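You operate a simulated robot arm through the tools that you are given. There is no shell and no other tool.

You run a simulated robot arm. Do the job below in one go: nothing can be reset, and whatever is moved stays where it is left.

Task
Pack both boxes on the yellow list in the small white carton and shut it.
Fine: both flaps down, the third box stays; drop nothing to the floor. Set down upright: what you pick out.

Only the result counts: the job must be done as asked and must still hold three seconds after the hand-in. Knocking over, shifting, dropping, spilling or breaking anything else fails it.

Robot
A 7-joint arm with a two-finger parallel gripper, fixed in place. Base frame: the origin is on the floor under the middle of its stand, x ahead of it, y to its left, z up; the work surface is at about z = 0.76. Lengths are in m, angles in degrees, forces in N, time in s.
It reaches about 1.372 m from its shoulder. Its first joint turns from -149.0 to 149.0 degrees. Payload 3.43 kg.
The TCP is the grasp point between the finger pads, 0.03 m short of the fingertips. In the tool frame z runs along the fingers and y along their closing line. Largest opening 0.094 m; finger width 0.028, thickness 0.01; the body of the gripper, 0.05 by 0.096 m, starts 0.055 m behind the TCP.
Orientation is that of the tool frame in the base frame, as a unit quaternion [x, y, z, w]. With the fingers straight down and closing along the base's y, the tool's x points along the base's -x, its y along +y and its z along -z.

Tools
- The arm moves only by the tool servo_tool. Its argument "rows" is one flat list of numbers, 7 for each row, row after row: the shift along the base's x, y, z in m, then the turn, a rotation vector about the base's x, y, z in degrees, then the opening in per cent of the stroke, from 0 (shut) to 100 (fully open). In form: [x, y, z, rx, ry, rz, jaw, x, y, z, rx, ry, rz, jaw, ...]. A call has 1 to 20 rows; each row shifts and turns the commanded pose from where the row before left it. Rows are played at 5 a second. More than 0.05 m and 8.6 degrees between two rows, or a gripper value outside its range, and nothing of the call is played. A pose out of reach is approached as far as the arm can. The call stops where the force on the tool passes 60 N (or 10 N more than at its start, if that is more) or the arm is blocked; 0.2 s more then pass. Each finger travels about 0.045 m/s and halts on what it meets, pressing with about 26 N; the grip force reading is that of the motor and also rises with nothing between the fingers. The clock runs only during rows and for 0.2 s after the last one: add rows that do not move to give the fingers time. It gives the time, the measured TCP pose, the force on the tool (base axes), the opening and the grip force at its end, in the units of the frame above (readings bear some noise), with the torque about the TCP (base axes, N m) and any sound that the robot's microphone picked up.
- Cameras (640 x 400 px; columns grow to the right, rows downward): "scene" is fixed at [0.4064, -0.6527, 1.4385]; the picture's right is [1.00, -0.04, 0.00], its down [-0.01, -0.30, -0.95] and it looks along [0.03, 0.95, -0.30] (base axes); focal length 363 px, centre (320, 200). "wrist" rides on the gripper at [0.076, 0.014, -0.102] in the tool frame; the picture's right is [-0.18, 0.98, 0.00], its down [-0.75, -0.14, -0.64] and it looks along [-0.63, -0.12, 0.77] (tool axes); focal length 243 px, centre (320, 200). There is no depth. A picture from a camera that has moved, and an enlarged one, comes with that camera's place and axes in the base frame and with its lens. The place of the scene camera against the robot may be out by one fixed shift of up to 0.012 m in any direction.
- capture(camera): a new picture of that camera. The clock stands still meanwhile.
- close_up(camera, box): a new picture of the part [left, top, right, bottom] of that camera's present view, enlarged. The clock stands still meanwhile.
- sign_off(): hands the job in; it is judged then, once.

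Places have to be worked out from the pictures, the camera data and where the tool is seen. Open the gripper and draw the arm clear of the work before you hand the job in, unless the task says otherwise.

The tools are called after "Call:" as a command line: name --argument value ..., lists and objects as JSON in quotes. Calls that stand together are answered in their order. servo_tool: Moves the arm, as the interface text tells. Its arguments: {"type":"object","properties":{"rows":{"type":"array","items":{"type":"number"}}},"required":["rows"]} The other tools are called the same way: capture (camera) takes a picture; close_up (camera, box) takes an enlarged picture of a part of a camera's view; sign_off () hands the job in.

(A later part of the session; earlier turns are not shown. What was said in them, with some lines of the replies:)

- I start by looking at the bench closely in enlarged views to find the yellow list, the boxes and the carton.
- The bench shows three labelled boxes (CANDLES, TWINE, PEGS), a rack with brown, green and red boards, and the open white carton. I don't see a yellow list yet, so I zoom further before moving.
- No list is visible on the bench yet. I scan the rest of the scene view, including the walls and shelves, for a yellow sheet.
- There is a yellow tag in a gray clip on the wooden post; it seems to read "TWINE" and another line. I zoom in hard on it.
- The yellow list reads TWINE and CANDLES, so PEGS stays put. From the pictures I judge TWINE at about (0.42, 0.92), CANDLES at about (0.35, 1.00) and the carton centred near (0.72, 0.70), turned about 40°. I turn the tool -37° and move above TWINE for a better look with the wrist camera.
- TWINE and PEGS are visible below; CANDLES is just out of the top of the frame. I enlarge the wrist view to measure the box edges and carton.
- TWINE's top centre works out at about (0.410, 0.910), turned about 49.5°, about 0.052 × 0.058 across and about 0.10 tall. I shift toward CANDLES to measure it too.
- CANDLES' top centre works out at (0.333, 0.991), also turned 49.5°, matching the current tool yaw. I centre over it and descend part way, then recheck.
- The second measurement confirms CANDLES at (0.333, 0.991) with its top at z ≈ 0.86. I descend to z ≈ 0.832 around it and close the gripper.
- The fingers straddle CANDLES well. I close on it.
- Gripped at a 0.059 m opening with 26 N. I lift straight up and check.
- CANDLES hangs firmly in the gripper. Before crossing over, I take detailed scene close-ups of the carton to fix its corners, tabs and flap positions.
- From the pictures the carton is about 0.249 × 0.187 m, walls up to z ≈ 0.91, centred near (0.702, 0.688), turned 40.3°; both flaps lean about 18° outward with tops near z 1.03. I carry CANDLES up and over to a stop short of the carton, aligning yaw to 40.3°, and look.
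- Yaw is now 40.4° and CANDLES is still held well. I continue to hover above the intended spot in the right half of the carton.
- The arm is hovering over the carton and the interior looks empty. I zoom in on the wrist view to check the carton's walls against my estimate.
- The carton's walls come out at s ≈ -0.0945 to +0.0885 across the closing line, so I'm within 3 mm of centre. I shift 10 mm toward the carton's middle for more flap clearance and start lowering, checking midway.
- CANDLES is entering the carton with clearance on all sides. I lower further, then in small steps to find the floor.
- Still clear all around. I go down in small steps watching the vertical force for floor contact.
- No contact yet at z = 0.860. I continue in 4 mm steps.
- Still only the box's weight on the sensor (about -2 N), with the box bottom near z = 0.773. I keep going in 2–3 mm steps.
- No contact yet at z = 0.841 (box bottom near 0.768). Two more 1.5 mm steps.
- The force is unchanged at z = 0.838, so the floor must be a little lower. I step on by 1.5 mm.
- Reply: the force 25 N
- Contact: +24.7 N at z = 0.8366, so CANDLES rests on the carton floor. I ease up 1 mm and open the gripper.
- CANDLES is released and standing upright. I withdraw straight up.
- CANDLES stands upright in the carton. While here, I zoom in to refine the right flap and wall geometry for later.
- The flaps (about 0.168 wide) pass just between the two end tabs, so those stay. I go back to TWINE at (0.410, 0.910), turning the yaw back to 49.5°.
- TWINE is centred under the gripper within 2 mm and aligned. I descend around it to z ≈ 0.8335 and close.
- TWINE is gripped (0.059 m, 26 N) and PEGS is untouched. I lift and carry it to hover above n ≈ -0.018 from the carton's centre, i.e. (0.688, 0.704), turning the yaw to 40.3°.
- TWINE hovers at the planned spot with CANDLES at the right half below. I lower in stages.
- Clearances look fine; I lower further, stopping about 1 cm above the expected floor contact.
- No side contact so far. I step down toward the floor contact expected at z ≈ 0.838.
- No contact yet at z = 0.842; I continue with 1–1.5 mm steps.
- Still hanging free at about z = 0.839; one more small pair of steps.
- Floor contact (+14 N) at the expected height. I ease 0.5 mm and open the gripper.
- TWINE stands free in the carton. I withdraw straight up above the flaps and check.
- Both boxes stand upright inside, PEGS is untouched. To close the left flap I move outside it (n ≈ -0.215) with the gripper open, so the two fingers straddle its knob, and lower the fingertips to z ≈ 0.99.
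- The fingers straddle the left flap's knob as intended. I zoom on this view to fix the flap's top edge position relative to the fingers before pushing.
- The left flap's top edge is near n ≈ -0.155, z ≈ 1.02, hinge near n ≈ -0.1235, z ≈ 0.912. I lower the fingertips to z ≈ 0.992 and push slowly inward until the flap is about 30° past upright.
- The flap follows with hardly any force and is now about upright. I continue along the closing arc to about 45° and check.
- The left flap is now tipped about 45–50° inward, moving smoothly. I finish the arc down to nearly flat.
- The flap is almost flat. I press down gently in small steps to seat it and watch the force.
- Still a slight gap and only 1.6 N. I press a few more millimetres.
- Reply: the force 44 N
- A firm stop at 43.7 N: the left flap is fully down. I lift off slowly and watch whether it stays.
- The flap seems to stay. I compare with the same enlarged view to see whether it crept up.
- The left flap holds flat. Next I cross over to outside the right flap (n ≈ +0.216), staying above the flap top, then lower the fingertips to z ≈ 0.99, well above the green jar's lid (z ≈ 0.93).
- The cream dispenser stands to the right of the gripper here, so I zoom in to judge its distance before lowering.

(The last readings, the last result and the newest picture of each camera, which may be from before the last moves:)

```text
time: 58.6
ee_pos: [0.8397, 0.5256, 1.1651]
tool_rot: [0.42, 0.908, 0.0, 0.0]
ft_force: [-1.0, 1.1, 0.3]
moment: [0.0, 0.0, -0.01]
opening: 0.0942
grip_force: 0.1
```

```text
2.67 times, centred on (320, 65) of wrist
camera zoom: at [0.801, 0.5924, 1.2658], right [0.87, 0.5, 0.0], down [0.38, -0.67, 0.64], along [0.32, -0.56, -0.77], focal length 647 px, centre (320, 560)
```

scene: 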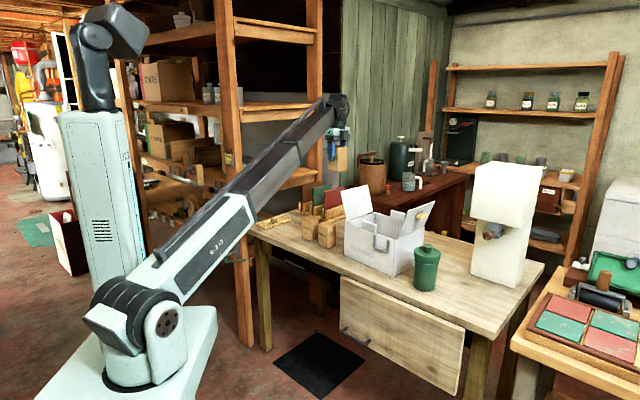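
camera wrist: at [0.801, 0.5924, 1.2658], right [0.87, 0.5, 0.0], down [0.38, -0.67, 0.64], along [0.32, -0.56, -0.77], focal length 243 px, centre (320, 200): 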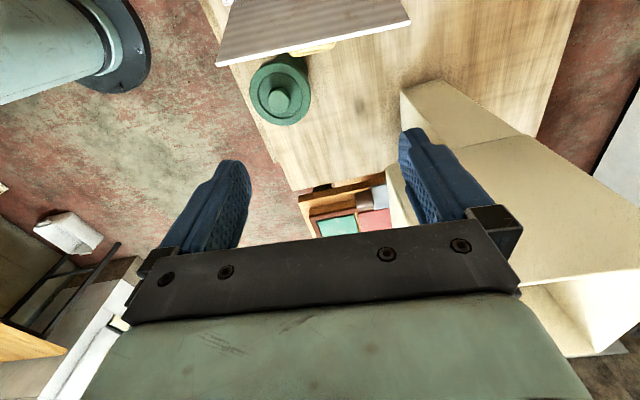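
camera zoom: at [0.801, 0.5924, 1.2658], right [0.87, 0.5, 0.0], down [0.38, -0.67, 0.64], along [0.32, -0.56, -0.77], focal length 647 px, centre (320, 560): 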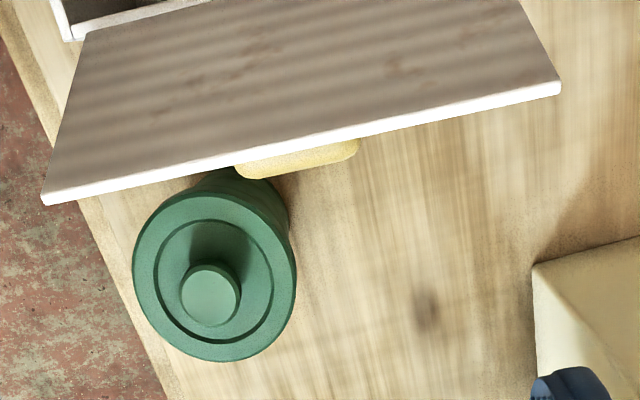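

The hopper's nearest corner is about 0.14 m from the tool axis and the jar lid (z ≈ 0.93) sits 6 cm below the planned fingertip height, so it's clear. I lower to z = 1.022, then push the right flap inward to upright.

Call:
servo_tool --rows '[0, 0, -0.036, 0, 0, 0, 100, 0, 0, -0.036, 0, 0, 0, 100, 0, 0, -0.036, 0, 0, 0, 100, 0, 0, -0.035, 0, 0, 0, 100, 0, 0, 0, 0, 0, 0, 100]'

Call:
capture --camera "wrist"

Call:
close_up --camera "scene" --box '[340, 130, 480, 290]'

```text
time: 59.8
ee_pos: [0.8401, 0.5266, 1.0204]
tool_rot: [0.42, 0.907, 0.001, 0.001]
ft_force: [-0.3, -0.2, -0.3]
moment: [0.03, 0.01, -0.03]
opening: 0.0941
grip_force: 0.1
```

```text
taken
camera wrist: at [0.8013, 0.5929, 1.1225], right [0.87, 0.5, 0.0], down [0.38, -0.67, 0.64], along [0.32, -0.56, -0.77], focal length 243 px, centre (320, 200)
```

wrist: 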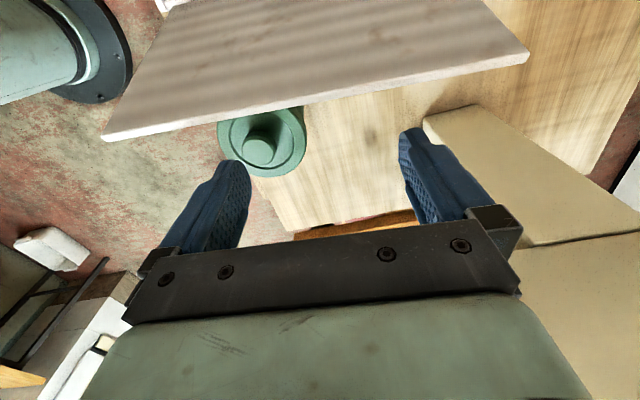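

```text
2.50 times, centred on (410, 210) of scene
camera zoom: at [0.4064, -0.6527, 1.4385], right [1.0, -0.04, 0.0], down [-0.01, -0.3, -0.95], along [0.03, 0.95, -0.3], focal length 908 px, centre (95, 175)
```

zoom: 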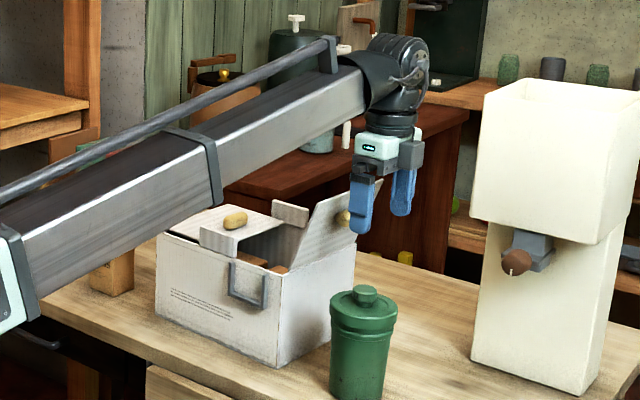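

The fingers are outside the right flap, straddling its knob and clear above the jar. I push inward until the flap is upright.

Call:
servo_tool --rows '[-0.0085, 0.01, 0, 0, 0, 0, 100, -0.0085, 0.01, 0, 0, 0, 0, 100, -0.0085, 0.01, 0, 0, 0, 0, 100, -0.0085, 0.01, 0, 0, 0, 0, 100, -0.0085, 0.01, 0, 0, 0, 0, 100, -0.0085, 0.01, 0, 0, 0, 0, 100, 0, 0, 0, 0, 0, 0, 100]'

Call:
close_up --camera "scene" --box '[340, 130, 480, 290]'

Call:
capture --camera "wrist"

```text
time: 61.4
ee_pos: [0.7877, 0.5866, 1.0204]
tool_rot: [0.42, 0.907, 0.0, 0.001]
ft_force: [-0.5, 0.4, -0.4]
moment: [-0.02, -0.02, 0.0]
opening: 0.094
grip_force: 0.0
```

```text
2.50 times, centred on (410, 210) of scene
camera zoom: at [0.4064, -0.6527, 1.4385], right [1.0, -0.04, 0.0], down [-0.01, -0.3, -0.95], along [0.03, 0.95, -0.3], focal length 908 px, centre (95, 175)
```

zoom: 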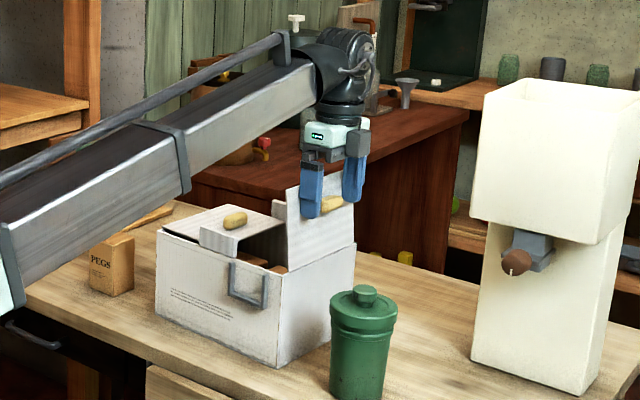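

```text
taken
camera wrist: at [0.7492, 0.6534, 1.1227], right [0.87, 0.5, 0.0], down [0.38, -0.67, 0.64], along [0.32, -0.56, -0.77], focal length 243 px, centre (320, 200)
```

wrist: 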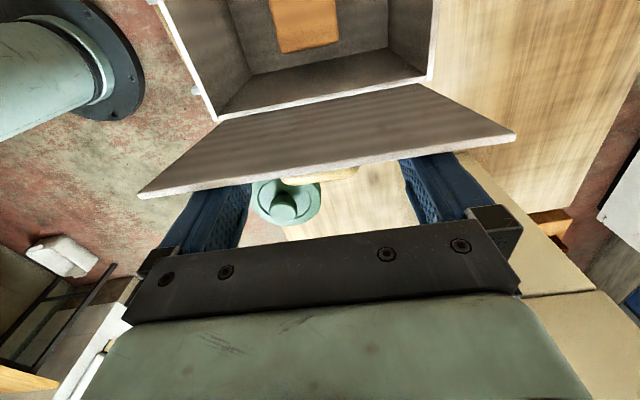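

The right flap is upright with hardly any force. I continue along the mirrored closing arc to about 45°.

Call:
servo_tool --rows '[-0.0067, 0.0079, -0.0007, 0, 0, 0, 100, -0.0067, 0.0079, -0.002, 0, 0, 0, 100, -0.0064, 0.0076, -0.0034, 0, 0, 0, 100, -0.0061, 0.0072, -0.0046, 0, 0, 0, 100, -0.0056, 0.0066, -0.0058, 0, 0, 0, 100, -0.0051, 0.006, -0.0069, 0, 0, 0, 100, 0, 0, 0, 0, 0, 0, 100]'

Call:
close_up --camera "scene" --box '[340, 130, 480, 290]'

Call:
capture --camera "wrist"

```text
time: 63.0
ee_pos: [0.7511, 0.6294, 0.9972]
tool_rot: [0.421, 0.907, 0.001, 0.0]
ft_force: [0.5, 0.3, 0.1]
moment: [0.0, 0.01, -0.02]
opening: 0.0939
grip_force: 0.0
```

```text
2.50 times, centred on (410, 210) of scene
camera zoom: at [0.4064, -0.6527, 1.4385], right [1.0, -0.04, 0.0], down [-0.01, -0.3, -0.95], along [0.03, 0.95, -0.3], focal length 908 px, centre (95, 175)
```

zoom: 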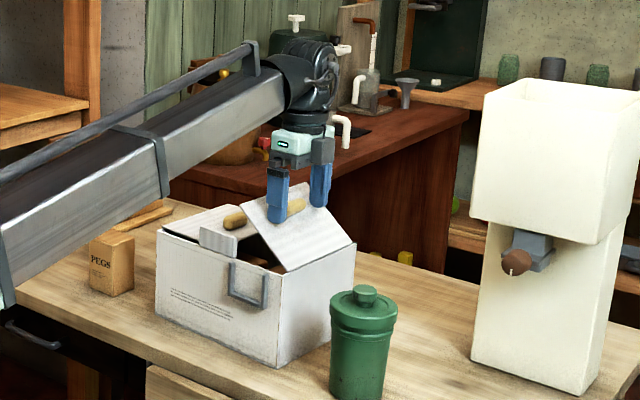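

```text
taken
camera wrist: at [0.7128, 0.6967, 1.0998], right [0.87, 0.5, 0.0], down [0.38, -0.67, 0.64], along [0.32, -0.56, -0.77], focal length 243 px, centre (320, 200)
```

wrist: 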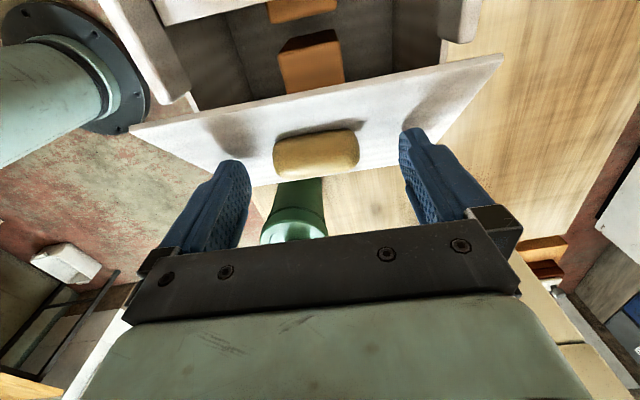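

The right flap is about 45° inward, the knob sits between the fingers. I finish the arc to nearly flat.

Call:
servo_tool --rows '[-0.0045, 0.0053, -0.0079, 0, 0, 0, 100, -0.0038, 0.0044, -0.0087, 0, 0, 0, 100, -0.003, 0.0035, -0.0094, 0, 0, 0, 100, -0.0022, 0.0026, -0.0099, 0, 0, 0, 100, -0.0013, 0.0015, -0.0103, 0, 0, 0, 100, 0, 0, 0, 0, 0, 0, 100]'

Call:
close_up --camera "scene" --box '[330, 160, 450, 270]'

Call:
capture --camera "wrist"

```text
time: 64.4
ee_pos: [0.7384, 0.6474, 0.951]
tool_rot: [0.42, 0.908, 0.0, 0.0]
ft_force: [0.2, -0.4, -0.4]
moment: [0.0, 0.02, 0.02]
opening: 0.0938
grip_force: 0.0
```

```text
3.64 times, centred on (390, 215) of scene
camera zoom: at [0.4064, -0.6527, 1.4385], right [1.0, -0.04, 0.0], down [-0.01, -0.3, -0.95], along [0.03, 0.95, -0.3], focal length 1320 px, centre (66, 146)
```

zoom: 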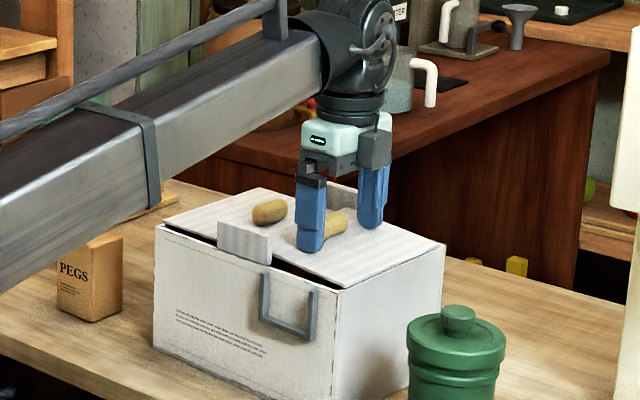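

```text
taken
camera wrist: at [0.6984, 0.7141, 1.0536], right [0.87, 0.5, 0.0], down [0.38, -0.67, 0.64], along [0.32, -0.56, -0.77], focal length 243 px, centre (320, 200)
```

wrist: 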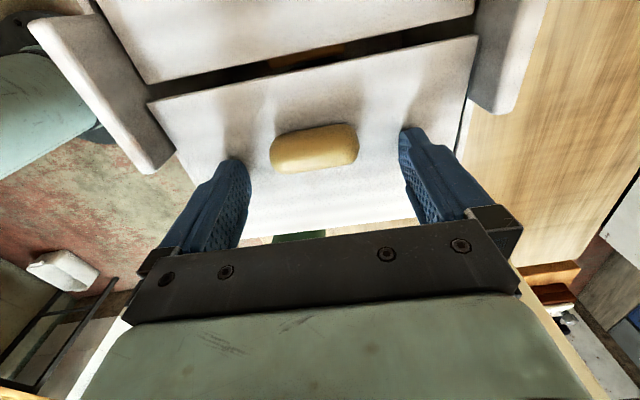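

The right flap is nearly flat, clear of the left one. I press it down gently in small steps to seat it.

Call:
servo_tool --rows '[-0.0003, 0.0003, -0.004, 0, 0, 0, 100, 0, 0, -0.003, 0, 0, 0, 100, 0, 0, -0.0015, 0, 0, 0, 100, 0, 0, 0, 0, 0, 0, 100]'

Call:
close_up --camera "scene" --box '[330, 160, 450, 270]'

```text
time: 65.4
ee_pos: [0.7367, 0.6462, 0.9436]
tool_rot: [0.42, 0.907, 0.001, 0.0]
ft_force: [1.3, 2.1, 20.7]
moment: [-0.54, 0.37, -0.04]
opening: 0.0935
grip_force: 0.0
```

```text
3.64 times, centred on (390, 215) of scene
camera zoom: at [0.4064, -0.6527, 1.4385], right [1.0, -0.04, 0.0], down [-0.01, -0.3, -0.95], along [0.03, 0.95, -0.3], focal length 1320 px, centre (66, 146)
```

zoom: 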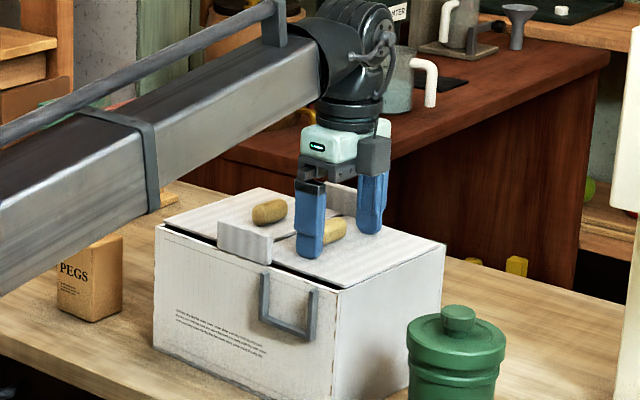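

The right flap is on its stop (20.7 N at z = 0.9436, like the left). I lift off slowly and clear the arm upward.

Call:
servo_tool --rows '[0, 0, 0.003, 0, 0, 0, 100, 0, 0, 0.01, 0, 0, 0, 100, 0, 0, 0.02, 0, 0, 0, 100, 0, 0, 0.04, 0, 0, 0, 100, 0, 0, 0.04, 0, 0, 0, 100, 0, 0, 0.04, 0, 0, 0, 100, 0, 0, 0.04, 0, 0, 0, 100, 0, 0, 0.04, 0, 0, 0, 100, 0, 0, 0, 0, 0, 0, 100]'

Call:
close_up --camera "scene" --box '[330, 170, 430, 250]'

Call:
capture --camera "wrist"

```text
time: 67.4
ee_pos: [0.7361, 0.6459, 1.175]
tool_rot: [0.42, 0.907, 0.0, 0.001]
ft_force: [-0.3, 0.6, -0.3]
moment: [0.01, 0.01, -0.02]
opening: 0.094
grip_force: 0.0
```

```text
5.00 times, centred on (380, 210) of scene
camera zoom: at [0.4064, -0.6527, 1.4385], right [1.0, -0.04, 0.0], down [-0.01, -0.3, -0.95], along [0.03, 0.95, -0.3], focal length 1815 px, centre (20, 150)
```

zoom: 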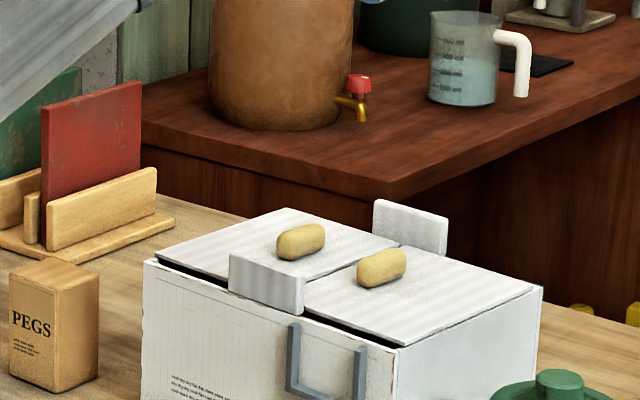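

```text
taken
camera wrist: at [0.6976, 0.7142, 1.2787], right [0.87, 0.5, 0.0], down [0.38, -0.67, 0.64], along [0.32, -0.56, -0.77], focal length 243 px, centre (320, 200)
```

wrist: 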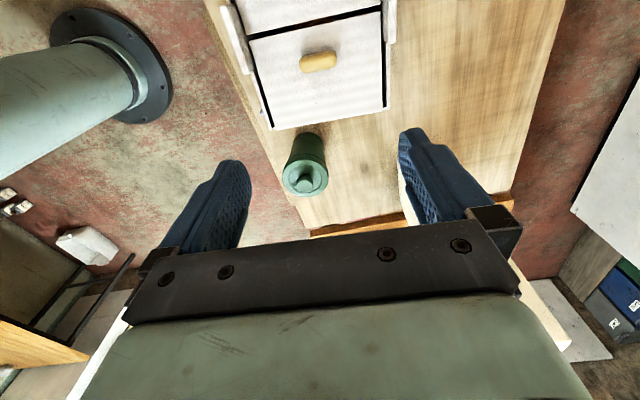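

Both flaps lie flat and hold, PEGS is still in place. I draw the arm up and back, away from the carton, and wait a moment to confirm nothing moves.

Call:
servo_tool --rows '[0, 0, 0.04, 0, 0, 0, 100, 0, 0, 0.04, 0, 0, 0, 100, 0, 0, 0.03, 0, 0, 0, 100, -0.03, 0.01, 0.01, 0, 0, 0, 100, -0.03, 0.01, 0.01, 0, 0, 0, 100, -0.03, 0.01, 0, 0, 0, 0, 100, -0.03, 0.01, 0, 0, 0, 0, 100, -0.03, 0.01, 0, 0, 0, 0, 100, -0.03, 0.01, 0, 0, 0, 0, 100, -0.03, 0.01, 0, 0, 0, 0, 100, -0.02, 0.01, 0, 0, 0, 0, 100, 0, 0, 0, 0, 0, 0, 100, 0, 0, 0, 0, 0, 0, 100, 0, 0, 0, 0, 0, 0, 100, 0, 0, 0, 0, 0, 0, 100, 0, 0, 0, 0, 0, 0, 100, 0, 0, 0, 0, 0, 0, 100, 0, 0, 0, 0, 0, 0, 100, 0, 0, 0, 0, 0, 0, 100, 0, 0, 0, 0, 0, 0, 100]'

Call:
capture --camera "scene"

Call:
close_up --camera "scene" --box '[300, 170, 450, 290]'

Call:
close_up --camera "scene" --box '[218, 145, 242, 170]'

Call:
capture --camera "wrist"

```text
time: 71.6
ee_pos: [0.5319, 0.7545, 1.2329]
tool_rot: [0.42, 0.907, 0.006, 0.001]
ft_force: [-0.1, -0.4, 0.1]
moment: [0.07, 0.04, -0.03]
opening: 0.094
grip_force: 0.0
out of reach, approached as far as the arm can: row 3, 4, 5, 6, 7, 8, 9, 10
```

```text
taken
```

scene: 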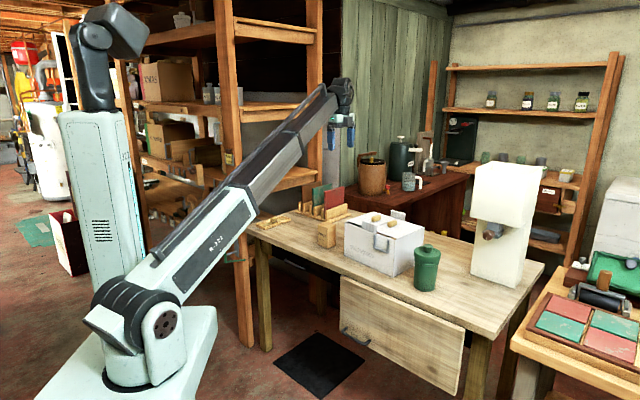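

```text
3.33 times, centred on (375, 230) of scene
camera zoom: at [0.4064, -0.6527, 1.4385], right [1.0, -0.04, 0.0], down [-0.01, -0.3, -0.95], along [0.03, 0.95, -0.3], focal length 1210 px, centre (137, 100)
```

zoom: 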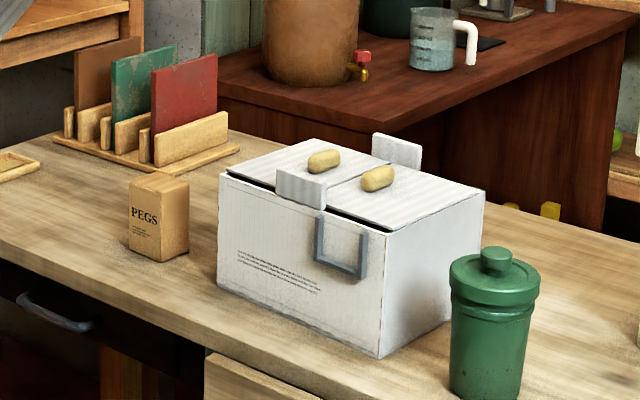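

```text
16.00 times, centred on (230, 158) of scene
camera zoom: at [0.4064, -0.6527, 1.4385], right [1.0, -0.04, 0.0], down [-0.01, -0.3, -0.95], along [0.03, 0.95, -0.3], focal length 5809 px, centre (1760, 880)
```

zoom: 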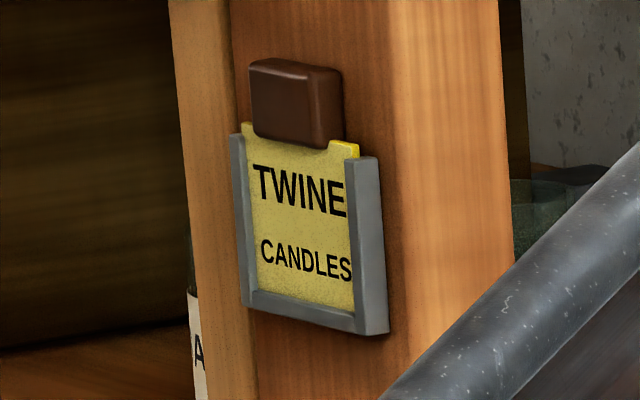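

```text
taken
camera wrist: at [0.4925, 0.82, 1.3345], right [0.87, 0.5, 0.01], down [0.38, -0.67, 0.64], along [0.32, -0.55, -0.77], focal length 243 px, centre (320, 200)
```

wrist: 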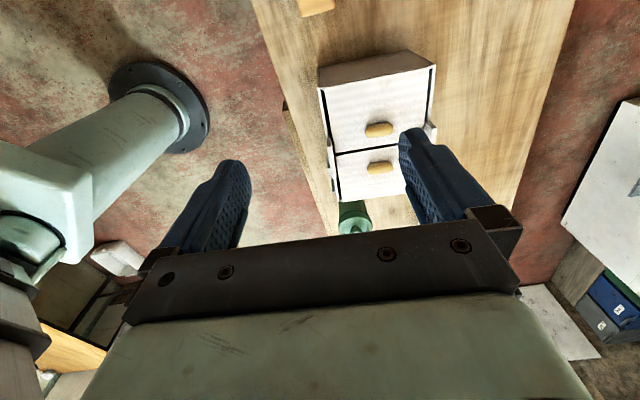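

Both flaps lie shut and unchanged after several seconds. TWINE and CANDLES, the two boxes on the yellow list, are inside the carton, PEGS and everything else are where they were, and the gripper is open and clear. I hand the job in.

Call:
sign_off

```text
The job is handed in.
```

The job is done and handed in: TWINE and CANDLES, the two boxes on the yellow list, are inside the white carton and it is shut.

- **Boxes:** both were set down upright on the carton floor. PEGS, the third box, stayed in its place.
- **Flaps:** I pressed both down to their stops. They were still flat when I last looked, just over three seconds after I drew the arm away.
- **Surroundings:** the pictures show nothing knocked over, shifted or dropped to the floor. The gripper is open and clear of the bench.

The two small upright tabs on the ends of the carton are still standing. I took "both flaps" to mean the two large ones, which close between the tabs.
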